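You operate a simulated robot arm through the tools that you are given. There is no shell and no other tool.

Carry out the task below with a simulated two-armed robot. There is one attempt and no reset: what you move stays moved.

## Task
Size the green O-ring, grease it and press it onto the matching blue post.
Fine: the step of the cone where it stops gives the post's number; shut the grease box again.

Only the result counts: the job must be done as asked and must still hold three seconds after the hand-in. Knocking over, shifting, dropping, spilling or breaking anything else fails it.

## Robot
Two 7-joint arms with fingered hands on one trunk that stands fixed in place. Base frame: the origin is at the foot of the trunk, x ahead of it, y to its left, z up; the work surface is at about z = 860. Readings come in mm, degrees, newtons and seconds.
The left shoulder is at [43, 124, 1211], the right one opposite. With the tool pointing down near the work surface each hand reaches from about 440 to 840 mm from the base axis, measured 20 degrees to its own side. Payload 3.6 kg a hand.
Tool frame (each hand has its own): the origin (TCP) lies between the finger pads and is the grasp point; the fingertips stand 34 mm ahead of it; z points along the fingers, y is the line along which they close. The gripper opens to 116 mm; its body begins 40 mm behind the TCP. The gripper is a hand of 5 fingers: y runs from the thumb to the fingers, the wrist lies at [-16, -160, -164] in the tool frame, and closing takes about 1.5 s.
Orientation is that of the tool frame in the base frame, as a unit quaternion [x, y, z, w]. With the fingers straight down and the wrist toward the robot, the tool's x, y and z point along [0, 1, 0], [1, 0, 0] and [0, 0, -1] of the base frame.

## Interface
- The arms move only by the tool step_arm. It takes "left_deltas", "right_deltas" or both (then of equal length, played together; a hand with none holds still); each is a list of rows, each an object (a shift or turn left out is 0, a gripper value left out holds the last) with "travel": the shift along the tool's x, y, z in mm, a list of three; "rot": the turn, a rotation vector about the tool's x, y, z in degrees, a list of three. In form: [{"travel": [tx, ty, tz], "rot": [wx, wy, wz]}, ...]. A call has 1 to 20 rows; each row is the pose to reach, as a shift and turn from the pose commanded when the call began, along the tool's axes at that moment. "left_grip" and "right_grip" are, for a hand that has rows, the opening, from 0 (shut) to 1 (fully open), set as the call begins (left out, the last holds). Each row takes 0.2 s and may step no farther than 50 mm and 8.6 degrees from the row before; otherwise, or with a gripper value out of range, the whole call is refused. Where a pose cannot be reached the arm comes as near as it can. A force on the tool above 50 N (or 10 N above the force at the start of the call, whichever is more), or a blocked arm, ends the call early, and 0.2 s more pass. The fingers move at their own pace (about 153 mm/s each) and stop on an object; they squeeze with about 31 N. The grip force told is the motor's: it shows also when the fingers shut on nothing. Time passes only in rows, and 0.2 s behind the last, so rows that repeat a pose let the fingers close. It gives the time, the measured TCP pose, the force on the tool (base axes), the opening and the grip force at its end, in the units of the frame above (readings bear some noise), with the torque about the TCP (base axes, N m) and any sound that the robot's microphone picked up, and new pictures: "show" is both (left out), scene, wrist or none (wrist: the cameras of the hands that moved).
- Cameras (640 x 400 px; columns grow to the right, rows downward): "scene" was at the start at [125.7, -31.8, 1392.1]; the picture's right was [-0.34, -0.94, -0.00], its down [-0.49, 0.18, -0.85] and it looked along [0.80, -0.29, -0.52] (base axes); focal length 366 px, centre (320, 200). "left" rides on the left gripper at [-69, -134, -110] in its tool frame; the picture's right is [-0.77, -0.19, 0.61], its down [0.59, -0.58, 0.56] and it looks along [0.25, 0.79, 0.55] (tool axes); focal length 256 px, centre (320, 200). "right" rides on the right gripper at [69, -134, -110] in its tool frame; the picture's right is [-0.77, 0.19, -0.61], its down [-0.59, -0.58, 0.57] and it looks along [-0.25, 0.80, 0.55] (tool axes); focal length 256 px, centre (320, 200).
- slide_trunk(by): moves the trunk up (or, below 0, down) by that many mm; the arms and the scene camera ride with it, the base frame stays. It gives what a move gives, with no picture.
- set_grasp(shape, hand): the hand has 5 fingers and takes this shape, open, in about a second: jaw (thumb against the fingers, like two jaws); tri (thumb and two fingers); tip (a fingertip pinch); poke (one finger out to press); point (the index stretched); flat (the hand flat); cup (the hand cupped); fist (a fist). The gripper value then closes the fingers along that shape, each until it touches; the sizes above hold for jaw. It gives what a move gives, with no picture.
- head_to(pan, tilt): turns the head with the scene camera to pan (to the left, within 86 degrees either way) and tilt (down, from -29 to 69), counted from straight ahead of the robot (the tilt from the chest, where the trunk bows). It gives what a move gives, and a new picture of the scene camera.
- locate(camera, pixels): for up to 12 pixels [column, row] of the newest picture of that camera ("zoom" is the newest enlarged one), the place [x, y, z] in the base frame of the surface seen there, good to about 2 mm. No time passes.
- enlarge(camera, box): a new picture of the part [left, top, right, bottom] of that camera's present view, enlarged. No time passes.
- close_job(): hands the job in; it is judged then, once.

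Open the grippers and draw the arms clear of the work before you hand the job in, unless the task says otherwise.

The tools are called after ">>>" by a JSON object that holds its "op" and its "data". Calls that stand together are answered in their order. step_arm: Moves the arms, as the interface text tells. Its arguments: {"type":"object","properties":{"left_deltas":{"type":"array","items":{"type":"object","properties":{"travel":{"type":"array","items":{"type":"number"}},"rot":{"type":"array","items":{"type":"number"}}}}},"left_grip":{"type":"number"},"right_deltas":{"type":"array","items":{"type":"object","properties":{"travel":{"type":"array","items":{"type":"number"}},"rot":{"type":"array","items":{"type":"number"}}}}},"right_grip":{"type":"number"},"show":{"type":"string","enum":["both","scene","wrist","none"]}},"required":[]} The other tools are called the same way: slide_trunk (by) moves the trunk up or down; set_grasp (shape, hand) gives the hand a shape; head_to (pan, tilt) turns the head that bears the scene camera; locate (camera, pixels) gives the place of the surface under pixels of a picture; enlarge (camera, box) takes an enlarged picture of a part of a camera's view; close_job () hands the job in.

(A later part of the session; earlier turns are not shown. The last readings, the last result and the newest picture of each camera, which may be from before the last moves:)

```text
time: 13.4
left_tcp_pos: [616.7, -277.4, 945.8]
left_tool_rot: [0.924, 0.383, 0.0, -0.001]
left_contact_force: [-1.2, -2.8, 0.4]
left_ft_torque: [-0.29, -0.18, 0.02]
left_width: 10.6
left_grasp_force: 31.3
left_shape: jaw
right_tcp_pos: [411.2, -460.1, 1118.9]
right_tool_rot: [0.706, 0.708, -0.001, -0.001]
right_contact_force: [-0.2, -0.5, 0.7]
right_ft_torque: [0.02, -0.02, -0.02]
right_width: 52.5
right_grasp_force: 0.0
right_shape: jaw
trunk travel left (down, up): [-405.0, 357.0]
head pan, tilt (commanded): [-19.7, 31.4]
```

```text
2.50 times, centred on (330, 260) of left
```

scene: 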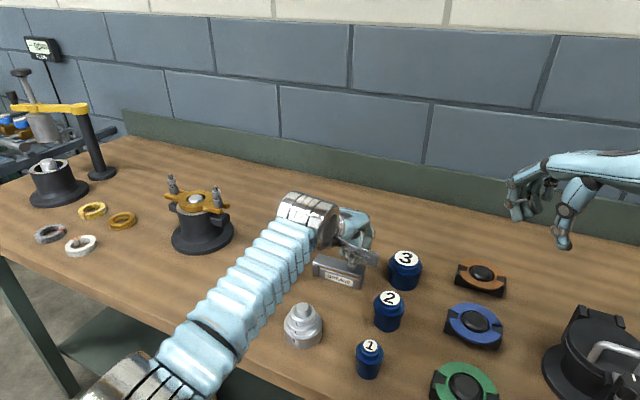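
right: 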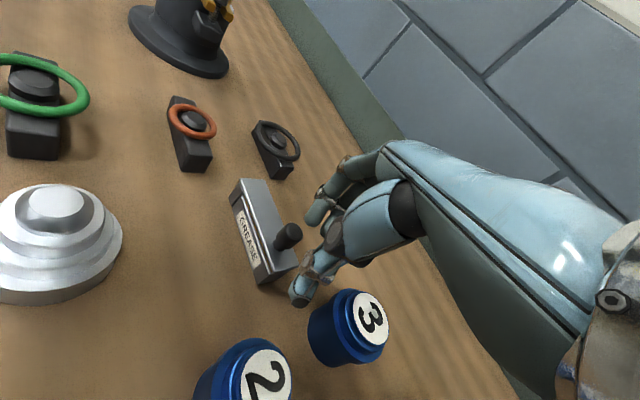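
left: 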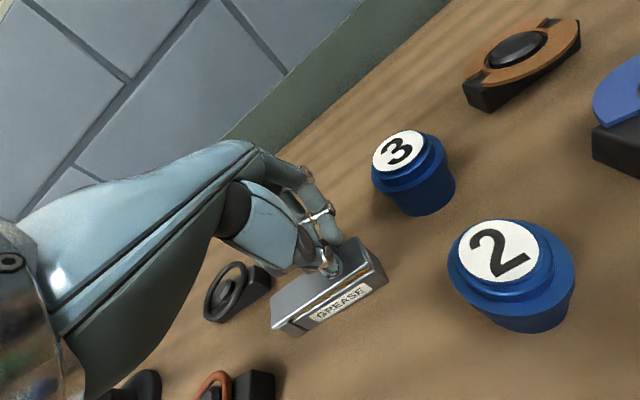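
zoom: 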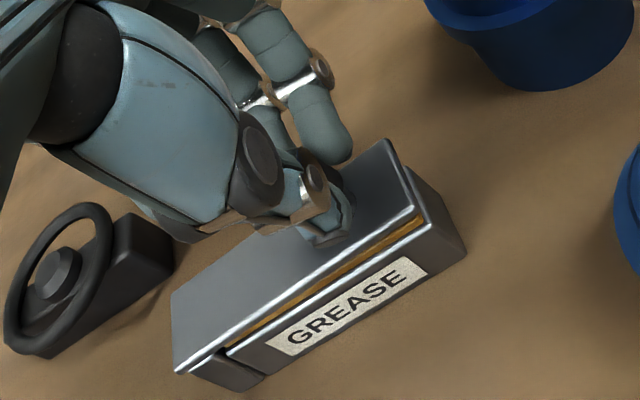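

The lid rises freely with almost no force, so it is hinged at the far-left block. I lift it along the hinge arc, tilting the hand with the lid (about tool y), 20° first.

>>> {"op": "step_arm", "data": {"left_deltas": [{"travel": [5, 0, -6.3], "rot": [0, -5, 0]}, {"travel": [10.5, 0, -12.2], "rot": [0, -10, 0]}, {"travel": [16.5, 0, -17.5], "rot": [0, -15, 0]}, {"travel": [23, 0, -22.5], "rot": [0, -20, 0]}], "left_grip": 0, "show": "both"}}

>>> {"op": "enlarge", "data": {"camera": "scene", "box": [290, 185, 410, 300]}}

>>> {"op": "enlarge", "data": {"camera": "left", "box": [240, 160, 400, 340]}}

```text
time: 14.4
left_tcp_pos: [631.9, -261.1, 968.5]
left_tool_rot: [0.91, 0.376, -0.161, 0.066]
left_contact_force: [-0.2, -4.2, 1.3]
left_ft_torque: [-0.3, -0.14, 0.1]
left_width: 10.5
left_grasp_force: 31.1
left_shape: jaw
right_tcp_pos: [410.9, -459.8, 1118.0]
right_tool_rot: [0.707, 0.707, 0.0, -0.001]
right_contact_force: [0.2, -0.2, 0.3]
right_ft_torque: [0.01, 0.01, 0.03]
right_width: 52.5
right_grasp_force: 0.1
right_shape: jaw
trunk travel left (down, up): [-405.0, 357.0]
head pan, tilt (commanded): [-19.7, 31.4]
```

scene: 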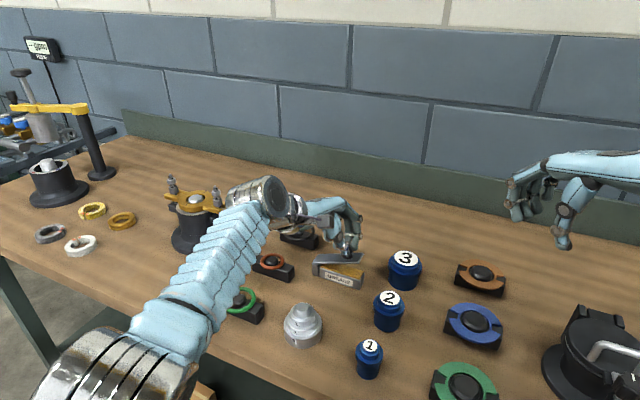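
left: 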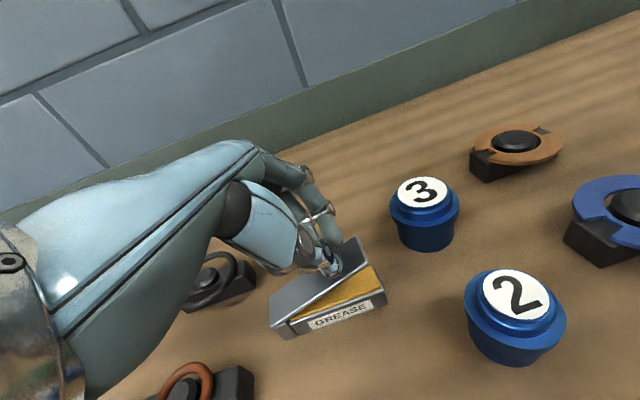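

```text
3.48 times, centred on (350, 242) of scene
```

zoom: 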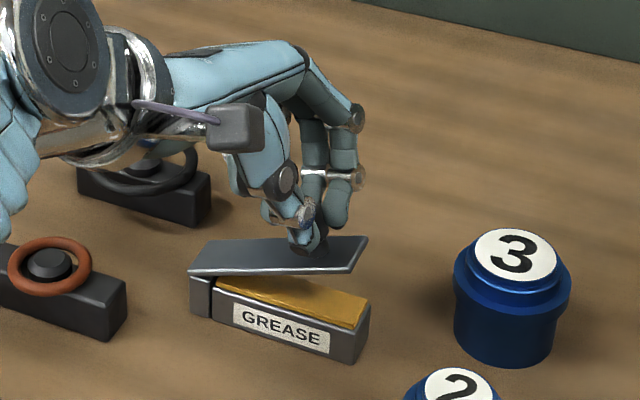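

```text
2.22 times, centred on (320, 250) of left
```

zoom: 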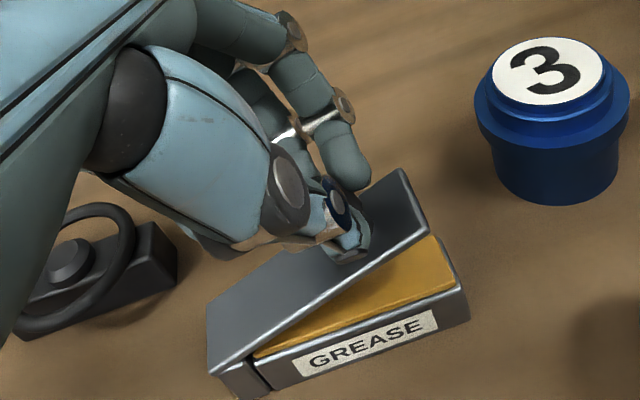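

The lid opens smoothly with the hand (about 23° now, forces about 4 N) and the golden grease is visible. I continue another 20° along the same arc.

>>> {"op": "step_arm", "data": {"left_deltas": [{"travel": [5, 0, -6.3], "rot": [0, -5, 0]}, {"travel": [10.5, 0, -12.2], "rot": [0, -10, 0]}, {"travel": [16.5, 0, -17.5], "rot": [0, -15, 0]}, {"travel": [23, 0, -22.5], "rot": [0, -20, 0]}], "left_grip": 0, "show": "both"}}

>>> {"op": "enlarge", "data": {"camera": "scene", "box": [270, 165, 410, 300]}}

```text
time: 15.4
left_tcp_pos: [639.3, -241.2, 979.9]
left_tool_rot: [0.867, 0.362, -0.317, 0.13]
left_contact_force: [9.9, -6.6, -1.3]
left_ft_torque: [-0.09, -0.4, 0.29]
left_width: 12.9
left_grasp_force: 30.8
left_shape: jaw
left hand out of reach, approached as far as the arm can: row 3, 4
right_tcp_pos: [416.2, -460.9, 1115.9]
right_tool_rot: [0.707, 0.707, -0.002, -0.003]
right_contact_force: [-0.3, 0.0, 0.3]
right_ft_torque: [0.04, 0.05, 0.0]
right_width: 52.5
right_grasp_force: 0.1
right_shape: jaw
trunk travel left (down, up): [-405.0, 357.0]
head pan, tilt (commanded): [-19.7, 31.4]
```

scene: 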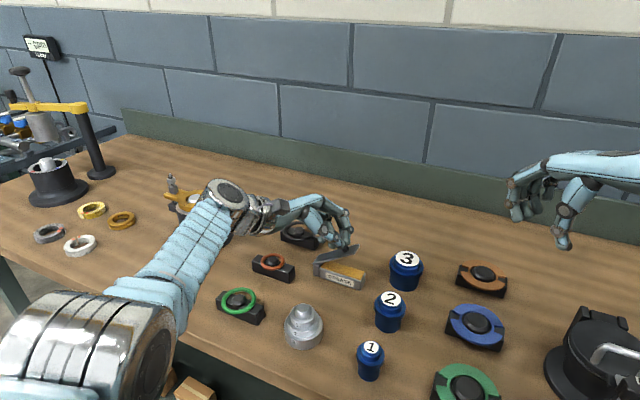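
left: 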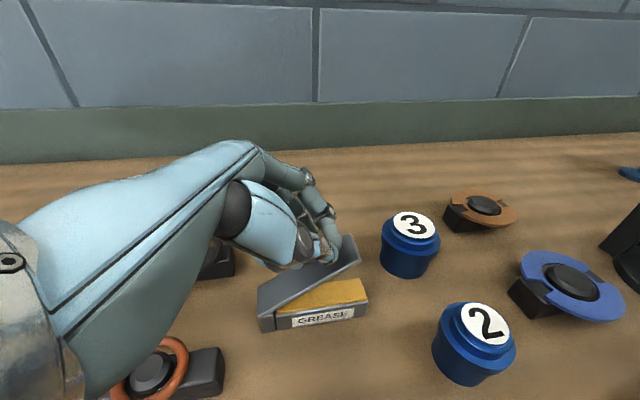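

```text
2.96 times, centred on (340, 232) of scene
```

zoom: 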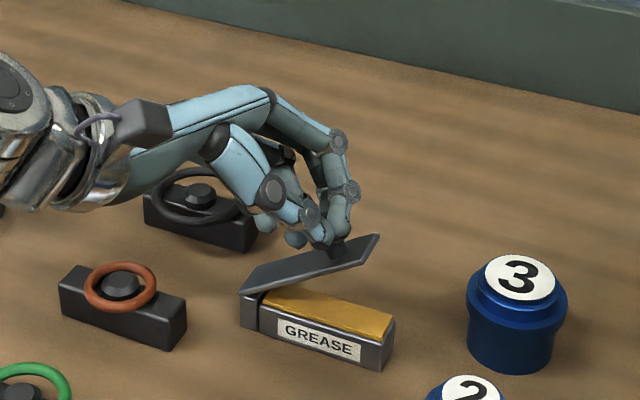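

Reach is running out with the tilt, so I keep moving the knob along its arc while tilting the hand back; the knob can pivot between thumb and finger pads. First three small steps, then a check.

>>> {"op": "step_arm", "data": {"left_deltas": [{"travel": [7.1, 8.5, -11.3], "rot": [0, 5, 0]}, {"travel": [8.6, 8.8, -19.6], "rot": [0, 10, 0]}, {"travel": [11.8, 8.8, -28.4], "rot": [0, 15, 0]}], "left_grip": 0, "show": "both"}}

>>> {"op": "enlarge", "data": {"camera": "scene", "box": [270, 165, 410, 300]}}

```text
time: 16.2
left_tcp_pos: [657.8, -229.4, 1000.1]
left_tool_rot: [0.903, 0.372, -0.2, 0.084]
left_contact_force: [-9.2, -0.5, 14.5]
left_ft_torque: [-0.27, 0.5, -0.09]
left_width: 10.3
left_grasp_force: 30.8
left_shape: jaw
left hand out of reach, approached as far as the arm can: row 1
right_tcp_pos: [408.0, -458.8, 1119.6]
right_tool_rot: [0.706, 0.708, 0.0, 0.001]
right_contact_force: [-0.9, -0.3, 1.4]
right_ft_torque: [0.02, 0.0, -0.01]
right_width: 52.5
right_grasp_force: 0.1
right_shape: jaw
trunk travel left (down, up): [-405.0, 357.0]
head pan, tilt (commanded): [-19.7, 31.4]
```

scene: 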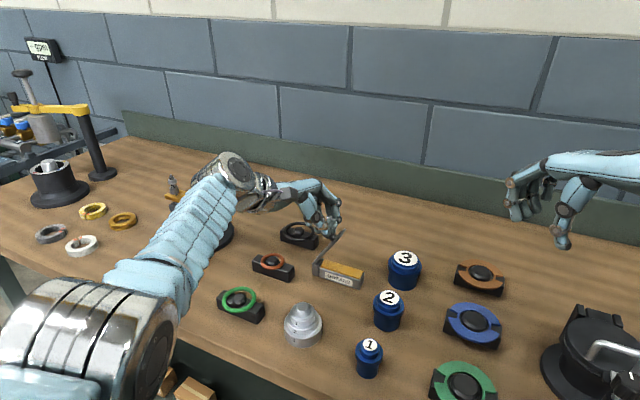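
left: 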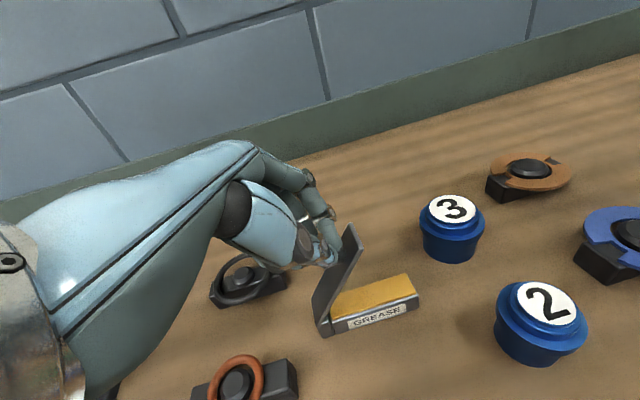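

```text
2.96 times, centred on (340, 232) of scene
```

zoom: 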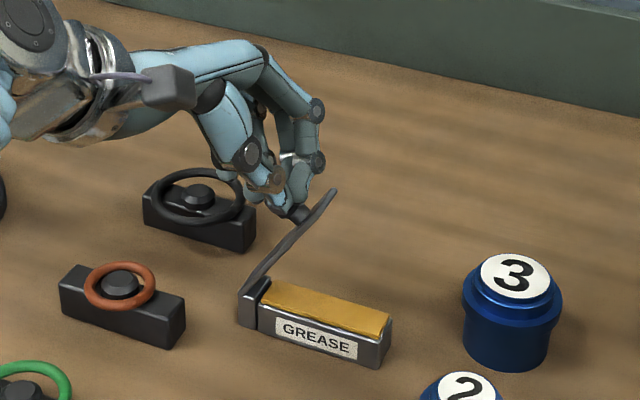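

The lid is now about 70° open. I continue pushing it along the arc past vertical in small steps, slightly higher since the hand is pressed upward (14 N).

>>> {"op": "step_arm", "data": {"left_deltas": [{"travel": [6.9, 0, -8.8], "rot": [0, 3, 0]}, {"travel": [12.4, 0, -13.5], "rot": [0, 6, 0]}, {"travel": [20.6, 0, -17.3], "rot": [0, 10, 0]}], "left_grip": 0, "show": "both"}}

>>> {"op": "enlarge", "data": {"camera": "scene", "box": [270, 165, 410, 300]}}

>>> {"op": "enlarge", "data": {"camera": "left", "box": [240, 160, 440, 340]}}

```text
time: 17.0
left_tcp_pos: [678.7, -207.3, 1007.0]
left_tool_rot: [0.916, 0.38, -0.118, 0.053]
left_contact_force: [1.9, -1.3, 22.7]
left_ft_torque: [-0.33, 0.04, -0.11]
left_width: 10.2
left_grasp_force: 30.9
left_shape: jaw
right_tcp_pos: [411.1, -459.2, 1121.1]
right_tool_rot: [0.707, 0.708, 0.0, -0.001]
right_contact_force: [0.3, 0.1, -0.3]
right_ft_torque: [0.01, -0.02, 0.0]
right_width: 52.2
right_grasp_force: 0.1
right_shape: jaw
trunk travel left (down, up): [-405.0, 357.0]
head pan, tilt (commanded): [-19.7, 31.4]
```

scene: 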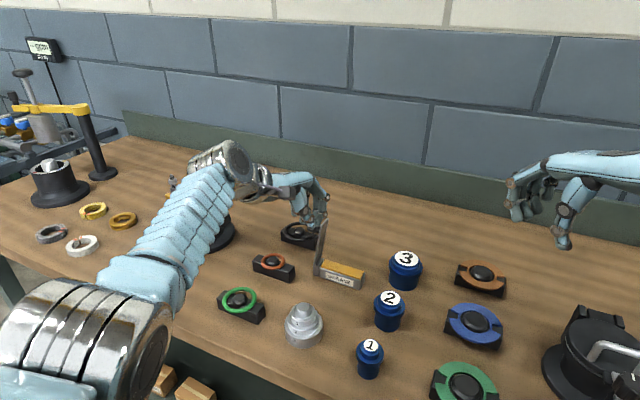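
left: 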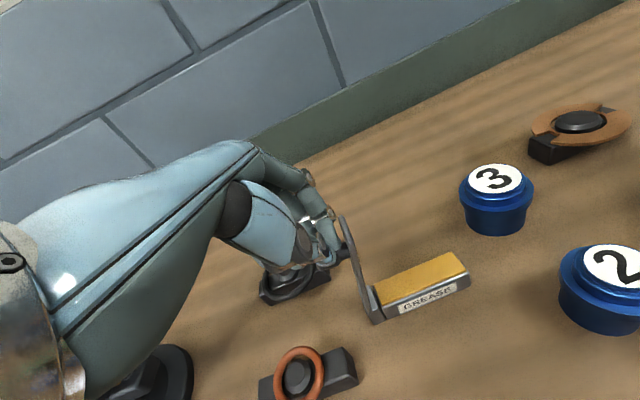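

```text
2.96 times, centred on (340, 232) of scene
```

zoom: 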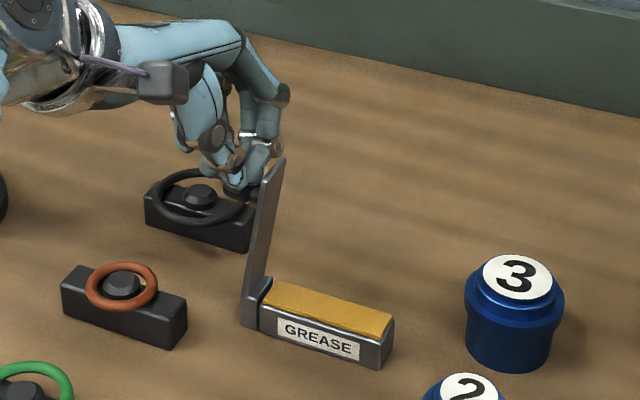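

```text
2.22 times, centred on (340, 250) of left
```

zoom: 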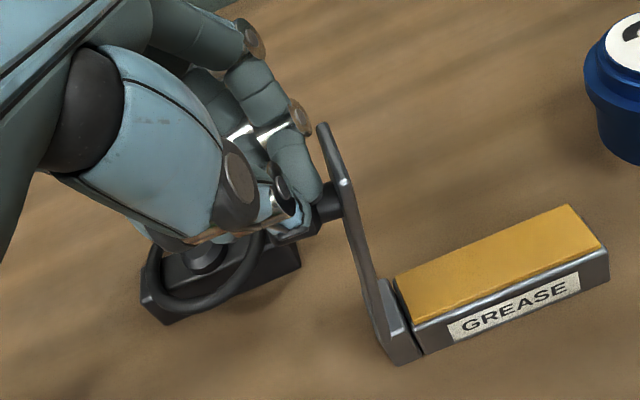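

The lid is about vertical or slightly past it. I ease the hand up a little and push a bit further, then look.

>>> {"op": "step_arm", "data": {"left_deltas": [{"travel": [4.5, 0, -6.4], "rot": [0, 3, 0]}, {"travel": [9, 0, -8.5], "rot": [0, 5, 0]}], "left_grip": 0, "show": "both"}}

>>> {"op": "enlarge", "data": {"camera": "scene", "box": [270, 165, 410, 300]}}

>>> {"op": "enlarge", "data": {"camera": "left", "box": [240, 160, 440, 340]}}

```text
time: 17.6
left_tcp_pos: [686.5, -201.8, 1007.3]
left_tool_rot: [0.92, 0.382, -0.079, 0.032]
left_contact_force: [5.6, -3.5, 9.0]
left_ft_torque: [-0.17, -0.1, -0.03]
left_width: 10.1
left_grasp_force: 30.8
left_shape: jaw
right_tcp_pos: [409.9, -459.2, 1117.5]
right_tool_rot: [0.707, 0.708, 0.0, -0.002]
right_contact_force: [0.1, -0.4, 0.6]
right_ft_torque: [0.0, -0.02, 0.0]
right_width: 52.3
right_grasp_force: 0.0
right_shape: jaw
trunk travel left (down, up): [-405.0, 357.0]
head pan, tilt (commanded): [-19.7, 31.4]
```

scene: 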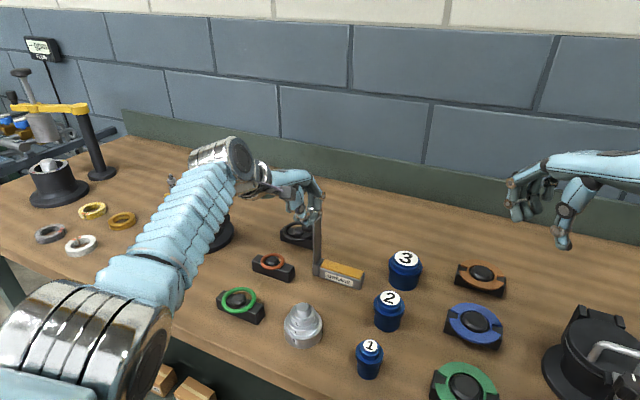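
left: 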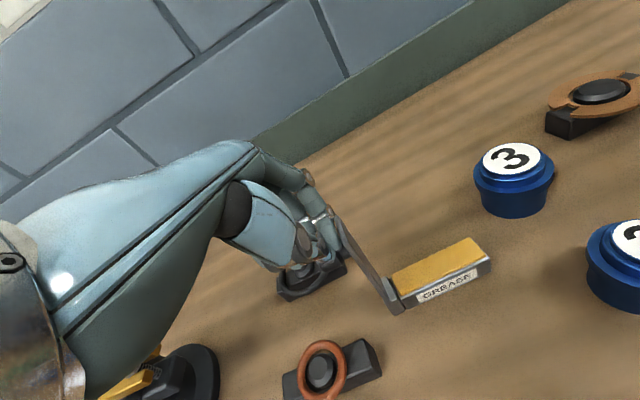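

```text
2.96 times, centred on (340, 232) of scene
```

zoom: 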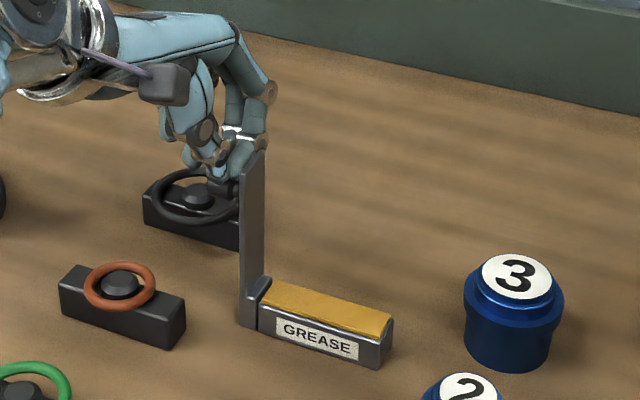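

```text
2.22 times, centred on (340, 250) of left
```

zoom: 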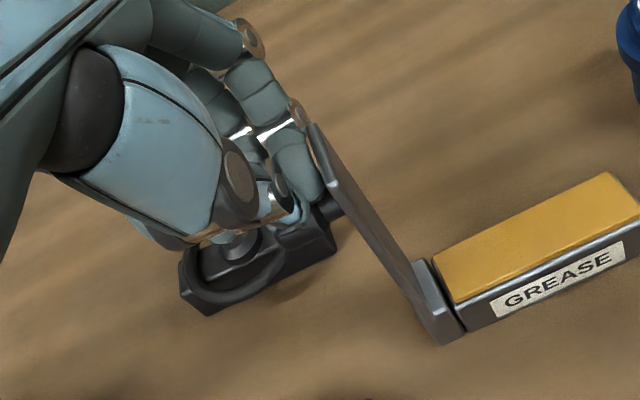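

I measure the lid's lean by locating its top and bottom.

>>> {"op": "enlarge", "data": {"camera": "scene", "box": [290, 200, 360, 300]}}

```text
4.00 times, centred on (325, 250) of scene
```

zoom: 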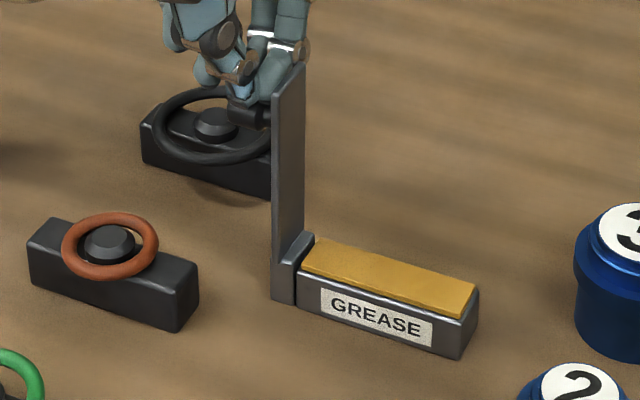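

>>> {"op": "locate", "data": {"camera": "zoom", "pixels": [[285, 95], [285, 160], [285, 220], [298, 80], [298, 150], [298, 215], [284, 285], [282, 240], [310, 255], [470, 295], [320, 245], [455, 310]]}}

```text
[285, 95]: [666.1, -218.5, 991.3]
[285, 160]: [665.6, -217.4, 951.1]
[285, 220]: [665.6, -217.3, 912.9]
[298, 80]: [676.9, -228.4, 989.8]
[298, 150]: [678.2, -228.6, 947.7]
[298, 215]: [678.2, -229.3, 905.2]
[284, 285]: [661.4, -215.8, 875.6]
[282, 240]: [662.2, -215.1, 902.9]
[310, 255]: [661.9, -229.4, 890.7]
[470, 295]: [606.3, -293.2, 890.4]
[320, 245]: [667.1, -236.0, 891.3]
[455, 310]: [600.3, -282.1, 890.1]
```

The lid is exactly vertical. I push it 12 mm further to get it past the dead point.

>>> {"op": "step_arm", "data": {"left_deltas": [{"travel": [6, 0, -0.5], "rot": [0, 2, 0]}, {"travel": [12, 0, 0.5], "rot": [0, 4, 0]}], "left_grip": 0, "show": "scene"}}

>>> {"op": "enlarge", "data": {"camera": "scene", "box": [290, 200, 360, 300]}}

```text
time: 18.2
left_tcp_pos: [693.8, -193.5, 1006.6]
left_tool_rot: [0.922, 0.382, -0.049, 0.02]
left_contact_force: [3.7, 0.6, 8.6]
left_ft_torque: [-0.19, -0.04, 0.09]
left_width: 7.5
left_grasp_force: 31.2
left_shape: jaw
right_tcp_pos: [411.5, -458.8, 1118.4]
right_tool_rot: [0.707, 0.707, 0.001, 0.0]
right_contact_force: [0.3, -0.4, 0.9]
right_ft_torque: [-0.02, -0.02, -0.02]
right_width: 52.5
right_grasp_force: 0.0
right_shape: jaw
trunk travel left (down, up): [-405.0, 357.0]
head pan, tilt (commanded): [-19.7, 31.4]
```

scene: 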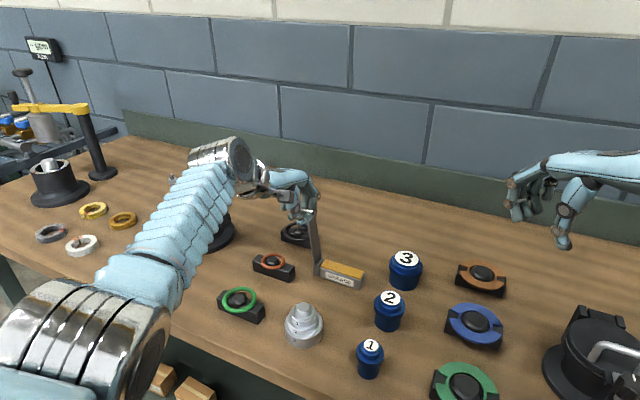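

```text
4.00 times, centred on (325, 250) of scene
```

zoom: 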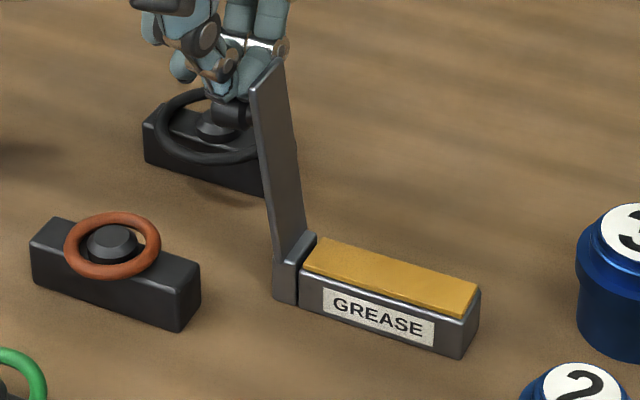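

The lid is now past vertical. Before releasing I want to know where its end stop is and where the black ring holder behind it lies.

>>> {"op": "locate", "data": {"camera": "zoom", "pixels": [[150, 120], [145, 150], [262, 190], [215, 95], [165, 130], [220, 160], [265, 95], [290, 240], [285, 75], [298, 225]]}}

>>> {"op": "step_arm", "data": {"left_deltas": [{"travel": [5, 0, 1]}, {"travel": [10, 0, 3]}], "left_grip": 0, "show": "scene"}}

>>> {"op": "enlarge", "data": {"camera": "scene", "box": [290, 200, 360, 300]}}

```text
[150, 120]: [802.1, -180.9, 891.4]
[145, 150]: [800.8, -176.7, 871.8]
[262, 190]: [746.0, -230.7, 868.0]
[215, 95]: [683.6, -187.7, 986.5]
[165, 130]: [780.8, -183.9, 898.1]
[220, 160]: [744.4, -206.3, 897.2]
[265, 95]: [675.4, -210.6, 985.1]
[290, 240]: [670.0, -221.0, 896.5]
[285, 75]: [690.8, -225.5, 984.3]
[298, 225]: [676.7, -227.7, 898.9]
```

```text
time: 18.8
left_tcp_pos: [700.5, -186.6, 1002.8]
left_tool_rot: [0.923, 0.382, -0.049, 0.02]
left_contact_force: [2.3, 2.1, 9.6]
left_ft_torque: [-0.19, 0.04, 0.12]
left_width: 7.6
left_grasp_force: 31.1
left_shape: jaw
right_tcp_pos: [410.0, -458.9, 1118.9]
right_tool_rot: [0.708, 0.706, 0.0, 0.0]
right_contact_force: [-1.0, -0.5, -0.2]
right_ft_torque: [0.01, -0.01, 0.02]
right_width: 52.3
right_grasp_force: 0.0
right_shape: jaw
trunk travel left (down, up): [-405.0, 357.0]
head pan, tilt (commanded): [-19.7, 31.4]
```

scene: 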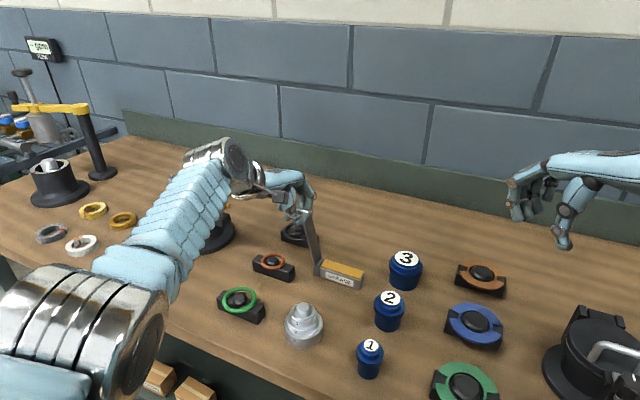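

```text
4.00 times, centred on (325, 250) of scene
```

zoom: 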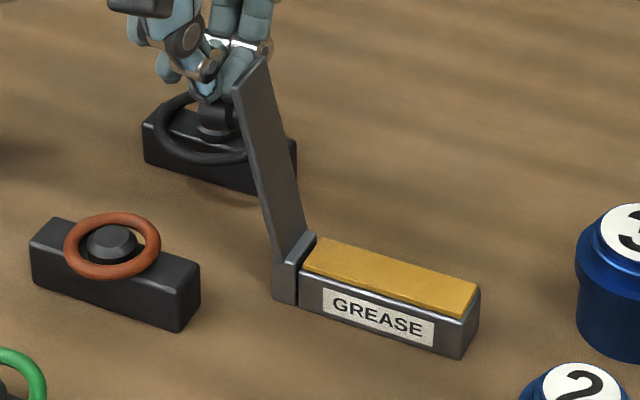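

No stop felt yet at about 104°. I check with the left wrist camera how the knob sits in the fingers.

>>> {"op": "enlarge", "data": {"camera": "left", "box": [240, 140, 440, 340]}}

```text
2.00 times, centred on (340, 240) of left
```

zoom: 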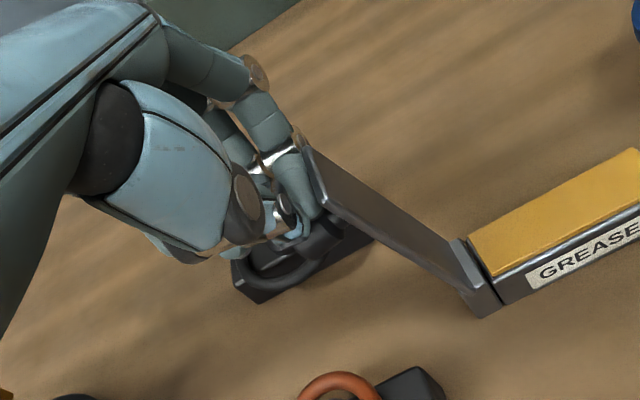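

I keep guiding it a little further (another 10 mm) to feel for the stop.

>>> {"op": "step_arm", "data": {"left_deltas": [{"travel": [5, 0, 0]}, {"travel": [10, 0, 2]}], "left_grip": 0, "show": "scene"}}

>>> {"op": "enlarge", "data": {"camera": "scene", "box": [290, 200, 360, 300]}}

```text
time: 19.4
left_tcp_pos: [706.9, -181.3, 1000.7]
left_tool_rot: [0.923, 0.38, -0.048, 0.021]
left_contact_force: [-0.7, -1.0, 10.0]
left_ft_torque: [-0.14, 0.12, 0.02]
left_width: 7.6
left_grasp_force: 31.1
left_shape: jaw
right_tcp_pos: [409.9, -460.3, 1119.4]
right_tool_rot: [0.707, 0.707, 0.001, 0.0]
right_contact_force: [0.3, -0.2, 0.6]
right_ft_torque: [0.01, 0.01, -0.03]
right_width: 52.5
right_grasp_force: 0.1
right_shape: jaw
trunk travel left (down, up): [-405.0, 357.0]
head pan, tilt (commanded): [-19.7, 31.4]
```

scene: 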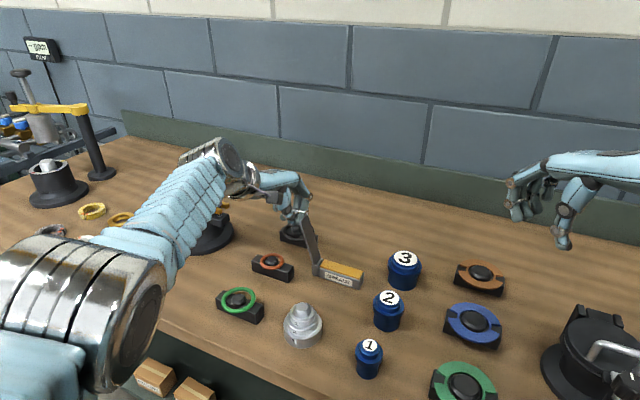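

```text
4.00 times, centred on (325, 250) of scene
```

zoom: 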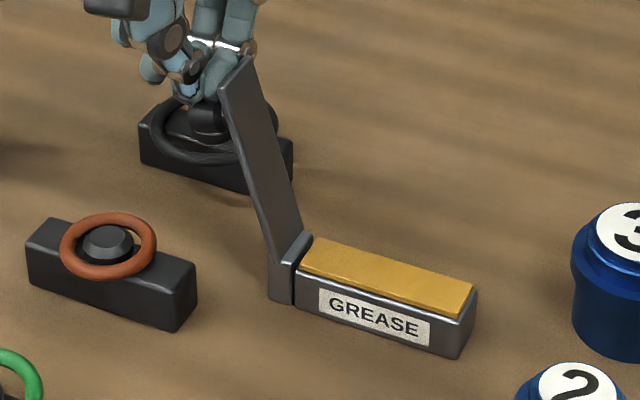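

The hand presses down on the knob with 10 N and the lid stays, so it is at or near its stop. I open the fingers and raise the hand straight up.

>>> {"op": "step_arm", "data": {"left_deltas": [{"travel": [0, 0, -2]}, {"travel": [0, 0, -4]}, {"travel": [0, 0, -4]}], "left_grip": 0.5, "show": "scene"}}

>>> {"op": "enlarge", "data": {"camera": "scene", "box": [290, 200, 360, 300]}}

```text
time: 20.2
left_tcp_pos: [707.3, -179.7, 1003.1]
left_tool_rot: [0.922, 0.383, -0.048, 0.019]
left_contact_force: [-0.9, -0.3, -0.1]
left_ft_torque: [0.02, -0.03, -0.01]
left_width: 57.6
left_grasp_force: 0.0
left_shape: jaw
right_tcp_pos: [410.8, -459.5, 1118.2]
right_tool_rot: [0.707, 0.707, 0.0, 0.0]
right_contact_force: [-0.7, 0.5, 0.6]
right_ft_torque: [0.0, -0.01, 0.0]
right_width: 52.6
right_grasp_force: 0.1
right_shape: jaw
trunk travel left (down, up): [-405.0, 357.0]
head pan, tilt (commanded): [-19.7, 31.4]
```

scene: 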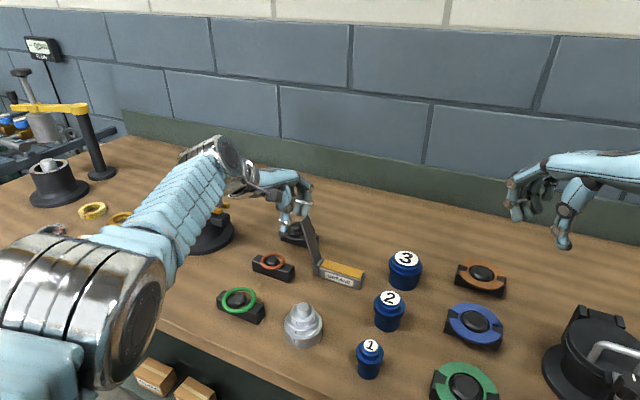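

```text
4.00 times, centred on (325, 250) of scene
```

zoom: 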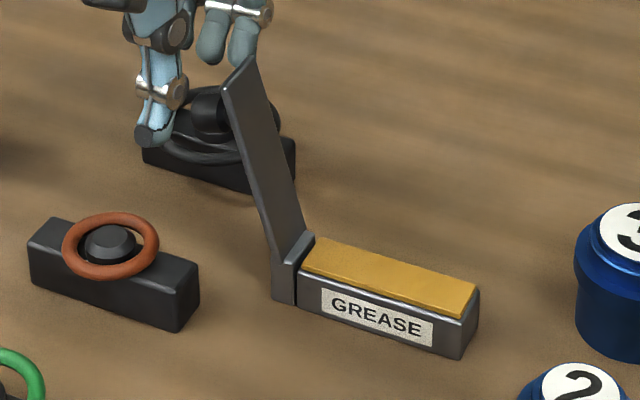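

The lid stays open by itself. I raise the hand clear and check where the puller stand (at (200,215)) is relative to my path to the green ring.

>>> {"op": "step_arm", "data": {"left_deltas": [{"travel": [0, 0, -30], "rot": [0, 2, 0]}, {"travel": [2, 0, -60], "rot": [0, 4, 0]}, {"travel": [2, 0, -75], "rot": [0, 6, 0]}], "left_grip": 0.7, "show": "scene"}}

>>> {"op": "locate", "data": {"camera": "scene", "pixels": [[90, 172], [240, 299], [222, 302], [255, 296], [310, 243], [273, 262], [303, 308]]}}

```text
time: 21.0
left_tcp_pos: [715.5, -171.8, 1078.8]
left_tool_rot: [0.924, 0.382, -0.001, -0.001]
left_contact_force: [-1.1, 0.1, 0.0]
left_ft_torque: [-0.02, -0.01, 0.0]
left_width: 80.8
left_grasp_force: 0.1
left_shape: jaw
right_tcp_pos: [411.2, -459.7, 1117.2]
right_tool_rot: [0.707, 0.707, 0.0, -0.001]
right_contact_force: [0.2, 0.1, 0.3]
right_ft_torque: [-0.03, -0.01, 0.01]
right_width: 52.5
right_grasp_force: 0.1
right_shape: jaw
trunk travel left (down, up): [-405.0, 357.0]
head pan, tilt (commanded): [-19.7, 31.4]
```

scene: 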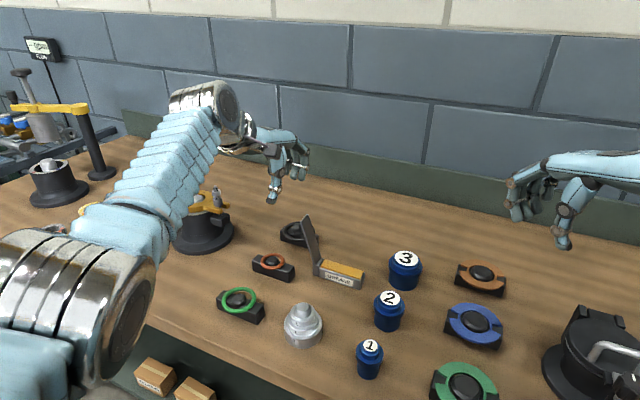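

```text
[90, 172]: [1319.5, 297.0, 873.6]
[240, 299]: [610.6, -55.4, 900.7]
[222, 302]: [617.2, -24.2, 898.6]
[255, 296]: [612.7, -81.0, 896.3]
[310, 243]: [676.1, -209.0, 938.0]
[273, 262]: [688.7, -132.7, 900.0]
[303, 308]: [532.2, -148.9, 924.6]
```

The lid holds. I locate the puller stand too, since my hand will pass near it.

>>> {"op": "locate", "data": {"camera": "scene", "pixels": [[216, 196], [205, 205], [225, 240], [200, 252], [178, 245], [222, 208]]}}

>>> {"op": "enlarge", "data": {"camera": "scene", "box": [160, 190, 330, 330]}}

```text
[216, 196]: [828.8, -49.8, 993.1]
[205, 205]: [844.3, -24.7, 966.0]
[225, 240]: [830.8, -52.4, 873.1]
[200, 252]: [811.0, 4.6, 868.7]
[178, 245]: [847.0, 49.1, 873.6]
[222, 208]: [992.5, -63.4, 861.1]
```

```text
2.86 times, centred on (245, 260) of scene
```

zoom: 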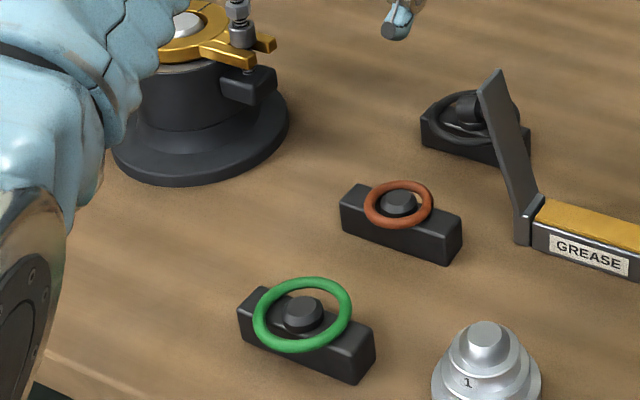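

The path is clear. I move the left hand above the green ring (616,-52) with the fingers wide open, then inspect the finger layout with the wrist camera.

>>> {"op": "step_arm", "data": {"left_deltas": [{"travel": [3.5, -38.7, 17]}, {"travel": [7, -77.4, 34]}, {"travel": [10.5, -116, 51]}, {"travel": [14, -154.7, 68.8]}, {"travel": [14, -154.7, 68.8]}], "left_grip": 0.85, "show": "both"}}

>>> {"op": "enlarge", "data": {"camera": "left", "box": [220, 120, 420, 360]}}

```text
time: 22.2
left_tcp_pos: [615.6, -54.4, 1006.9]
left_tool_rot: [0.924, 0.383, 0.0, 0.0]
left_contact_force: [0.5, 0.5, 0.2]
left_ft_torque: [0.0, 0.0, 0.0]
left_width: 98.6
left_grasp_force: 0.1
left_shape: jaw
right_tcp_pos: [410.5, -460.8, 1119.3]
right_tool_rot: [0.707, 0.707, 0.0, -0.002]
right_contact_force: [-0.8, -0.8, -0.4]
right_ft_torque: [0.0, 0.01, -0.01]
right_width: 52.5
right_grasp_force: 0.1
right_shape: jaw
trunk travel left (down, up): [-405.0, 357.0]
head pan, tilt (commanded): [-19.7, 31.4]
```

scene: 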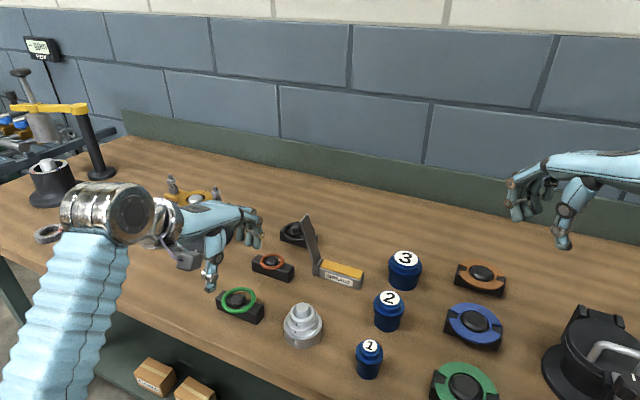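
left: 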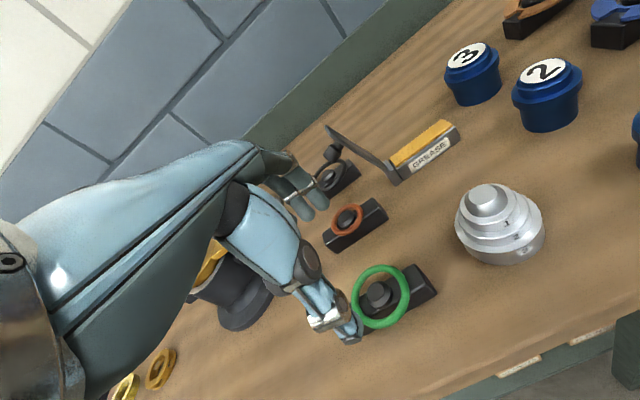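

```text
1.67 times, centred on (320, 240) of left
```

zoom: 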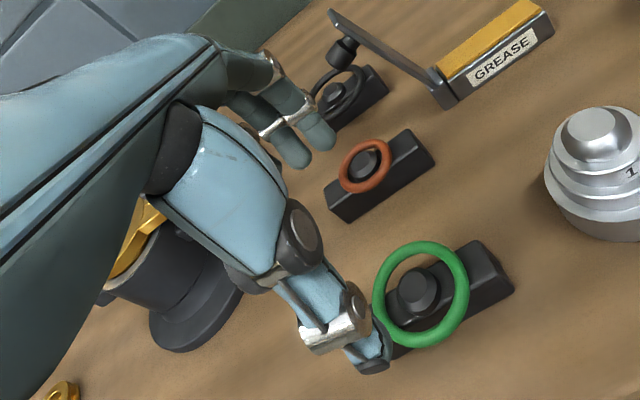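

I try the "tri" shape (thumb and two fingers), which should hold a ring at three points without the other fingers touching the bar, and look at it.

>>> {"op": "set_grasp", "data": {"hand": "left", "shape": "tri"}}

>>> {"op": "step_arm", "data": {"left_deltas": [{"travel": [0, 0, 0]}], "show": "both"}}

>>> {"op": "enlarge", "data": {"camera": "left", "box": [220, 120, 420, 360]}}

>>> {"op": "enlarge", "data": {"camera": "scene", "box": [140, 170, 300, 330]}}

```text
time: 23.1
left_tcp_pos: [614.6, -53.0, 1010.1]
left_tool_rot: [0.924, 0.382, 0.0, 0.0]
left_contact_force: [-0.8, 0.4, -0.2]
left_ft_torque: [0.01, 0.01, 0.0]
left_width: 115.9
left_grasp_force: 0.0
left_shape: tri
right_tcp_pos: [411.0, -458.9, 1119.6]
right_tool_rot: [0.707, 0.707, 0.0, -0.001]
right_contact_force: [-0.5, 0.7, 0.2]
right_ft_torque: [0.0, 0.01, 0.03]
right_width: 52.1
right_grasp_force: 0.0
right_shape: jaw
trunk travel left (down, up): [-405.0, 357.0]
head pan, tilt (commanded): [-19.7, 31.4]
```

```text
time: 23.5
left_tcp_pos: [615.1, -52.4, 1008.6]
left_tool_rot: [0.924, 0.383, 0.0, 0.0]
left_contact_force: [0.4, 0.5, -0.2]
left_ft_torque: [0.01, 0.05, 0.03]
left_width: 116.0
left_grasp_force: 0.1
left_shape: tri
right_tcp_pos: [411.6, -459.8, 1118.5]
right_tool_rot: [0.707, 0.707, -0.001, -0.001]
right_contact_force: [-0.5, 1.1, 0.3]
right_ft_torque: [0.02, 0.02, -0.01]
right_width: 52.5
right_grasp_force: 0.0
right_shape: jaw
trunk travel left (down, up): [-405.0, 357.0]
head pan, tilt (commanded): [-19.7, 31.4]
```

scene: 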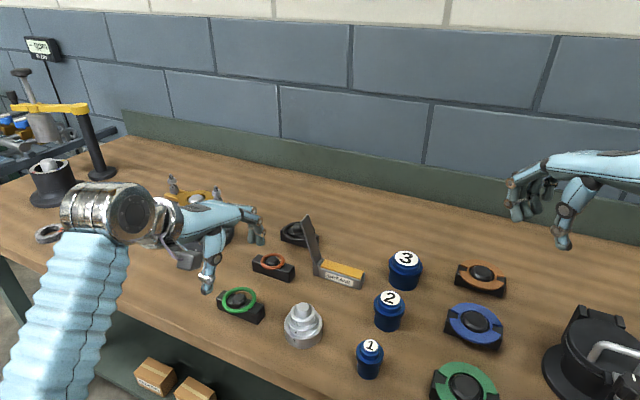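
left: 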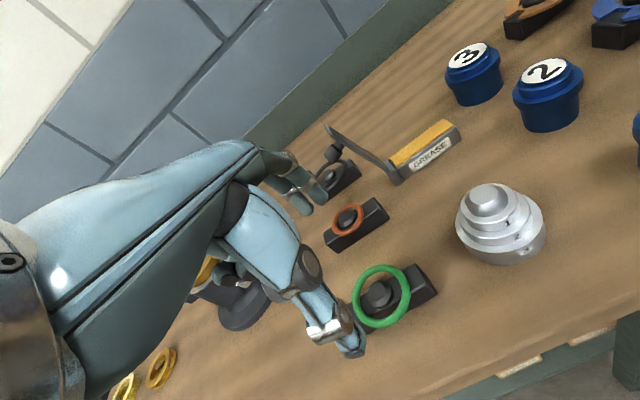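

```text
1.67 times, centred on (320, 240) of left
```

zoom: 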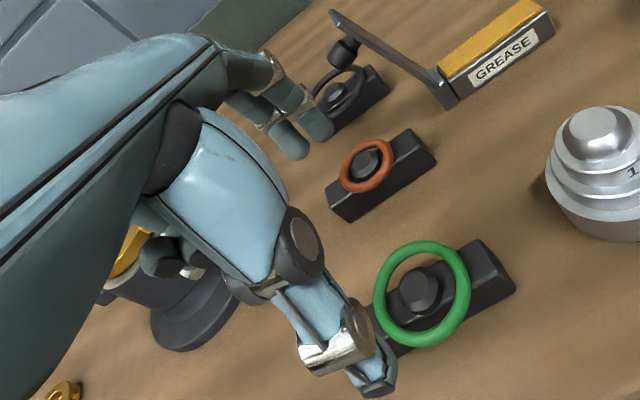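

```text
2.50 times, centred on (220, 250) of scene
```

zoom: 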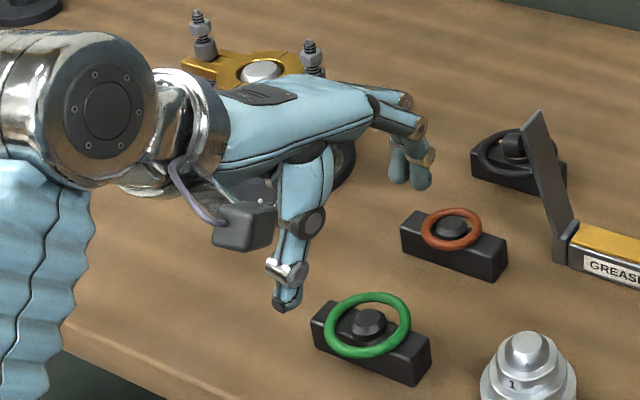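

In "tri" the index and middle oppose the thumb while the other two are curled. I descend over the ring part of the way.

>>> {"op": "step_arm", "data": {"left_deltas": [{"travel": [0, 0, 30]}, {"travel": [0, 0, 60]}, {"travel": [0, 0, 70]}], "left_grip": 0.85, "show": "both"}}

>>> {"op": "enlarge", "data": {"camera": "left", "box": [220, 120, 420, 360]}}

>>> {"op": "enlarge", "data": {"camera": "scene", "box": [180, 210, 300, 330]}}

```text
time: 24.3
left_tcp_pos: [616.0, -53.2, 939.2]
left_tool_rot: [0.924, 0.382, 0.0, 0.0]
left_contact_force: [0.6, -0.9, 0.0]
left_ft_torque: [-0.02, 0.02, -0.01]
left_width: 98.9
left_grasp_force: 0.0
left_shape: tri
right_tcp_pos: [410.9, -459.0, 1118.9]
right_tool_rot: [0.706, 0.708, -0.001, -0.001]
right_contact_force: [-0.2, 1.1, -0.5]
right_ft_torque: [0.01, -0.01, 0.03]
right_width: 52.5
right_grasp_force: 0.0
right_shape: jaw
trunk travel left (down, up): [-405.0, 357.0]
head pan, tilt (commanded): [-19.7, 31.4]
```

scene: 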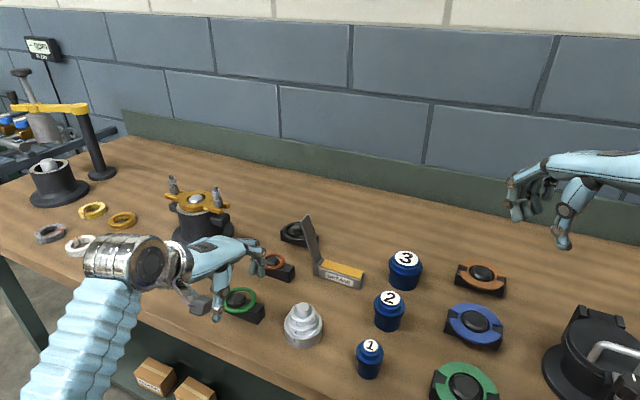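
left: 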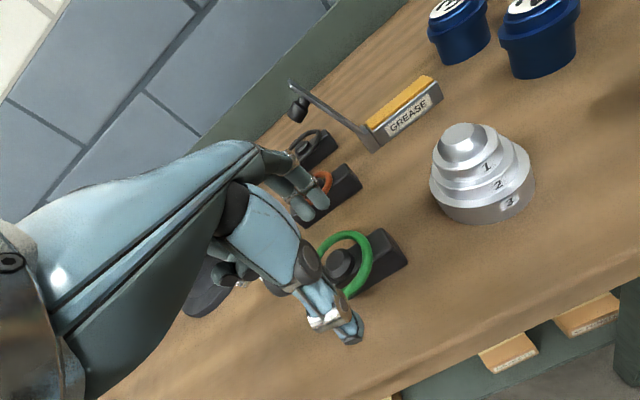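

```text
1.67 times, centred on (320, 240) of left
```

zoom: 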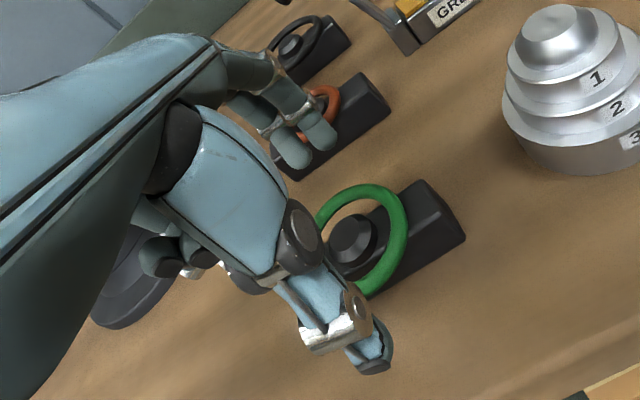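

```text
3.33 times, centred on (240, 270) of scene
```

zoom: 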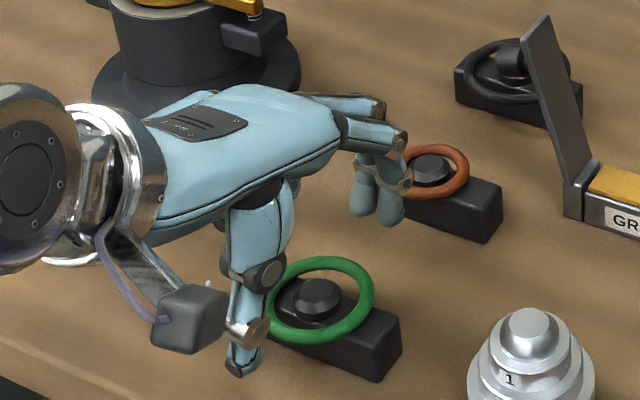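

I locate the fingertips relative to the ring to centre the grip.

>>> {"op": "locate", "data": {"camera": "zoom", "pixels": [[390, 215], [362, 205], [236, 370], [245, 360], [320, 265], [275, 320], [372, 290], [330, 338]]}}

```text
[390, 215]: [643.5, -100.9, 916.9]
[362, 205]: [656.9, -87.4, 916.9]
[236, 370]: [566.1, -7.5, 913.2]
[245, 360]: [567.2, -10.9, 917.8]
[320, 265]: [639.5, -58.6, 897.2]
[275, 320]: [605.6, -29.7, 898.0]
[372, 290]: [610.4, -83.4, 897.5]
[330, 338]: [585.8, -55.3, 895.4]
```

Index and middle sit at tool x of about -14 and +5, so I shift +4 mm along x to centre the ring, and go down to ring height.

>>> {"op": "step_arm", "data": {"left_deltas": [{"travel": [4, 0, 10]}, {"travel": [4, 0, 21]}, {"travel": [4, 0, 21]}], "left_grip": 0.75, "show": "both"}}

>>> {"op": "enlarge", "data": {"camera": "left", "box": [220, 120, 420, 360]}}

>>> {"op": "enlarge", "data": {"camera": "scene", "box": [190, 230, 290, 330]}}

```text
time: 25.1
left_tcp_pos: [617.8, -49.6, 918.8]
left_tool_rot: [0.924, 0.383, 0.0, 0.0]
left_contact_force: [-0.2, 0.5, 0.1]
left_ft_torque: [0.01, -0.03, -0.01]
left_width: 87.4
left_grasp_force: 0.0
left_shape: tri
right_tcp_pos: [412.2, -459.5, 1119.5]
right_tool_rot: [0.707, 0.708, 0.0, 0.0]
right_contact_force: [-0.9, -0.2, -1.0]
right_ft_torque: [0.01, -0.04, -0.01]
right_width: 52.1
right_grasp_force: 0.0
right_shape: jaw
trunk travel left (down, up): [-405.0, 357.0]
head pan, tilt (commanded): [-19.7, 31.4]
```

scene: 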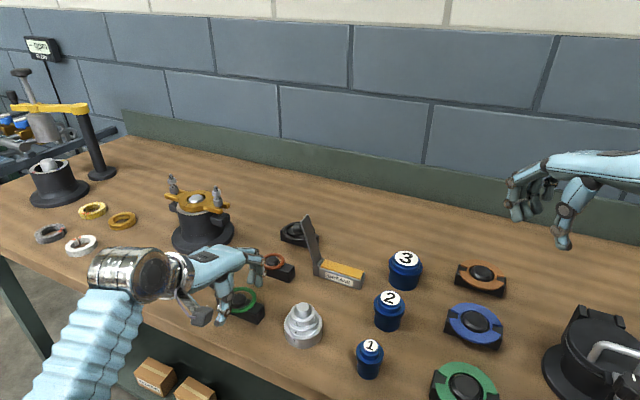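
left: 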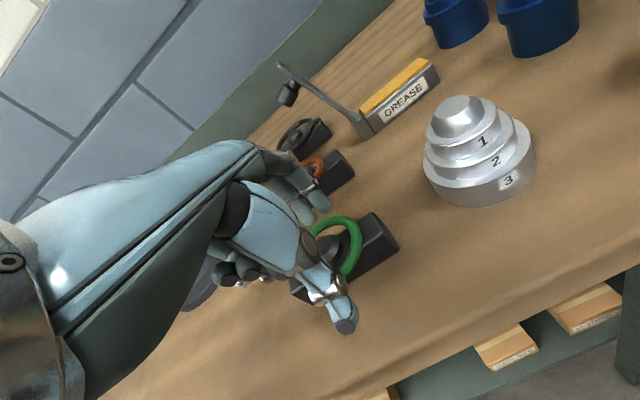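

```text
1.67 times, centred on (320, 240) of left
```

zoom: 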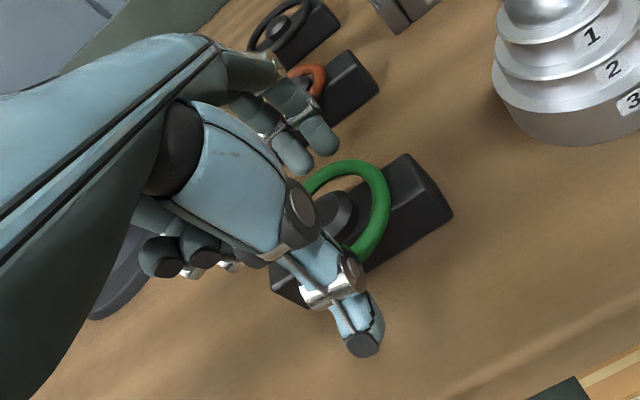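

```text
4.00 times, centred on (240, 280) of scene
```

zoom: 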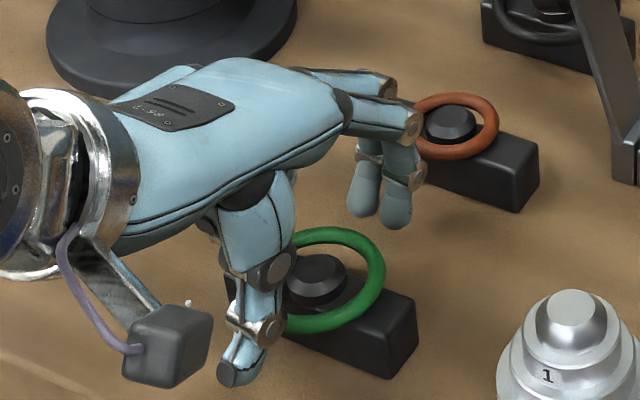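

I check the tip positions once more before closing.

>>> {"op": "locate", "data": {"camera": "zoom", "pixels": [[397, 222], [362, 208], [395, 195], [228, 380], [235, 365], [260, 345], [335, 235], [380, 270], [330, 325]]}}

```text
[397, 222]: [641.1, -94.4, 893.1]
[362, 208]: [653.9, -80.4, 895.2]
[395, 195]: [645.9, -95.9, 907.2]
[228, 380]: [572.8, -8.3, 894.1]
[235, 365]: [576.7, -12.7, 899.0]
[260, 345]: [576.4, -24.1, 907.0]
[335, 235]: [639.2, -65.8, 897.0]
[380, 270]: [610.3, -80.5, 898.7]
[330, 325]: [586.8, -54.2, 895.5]
```

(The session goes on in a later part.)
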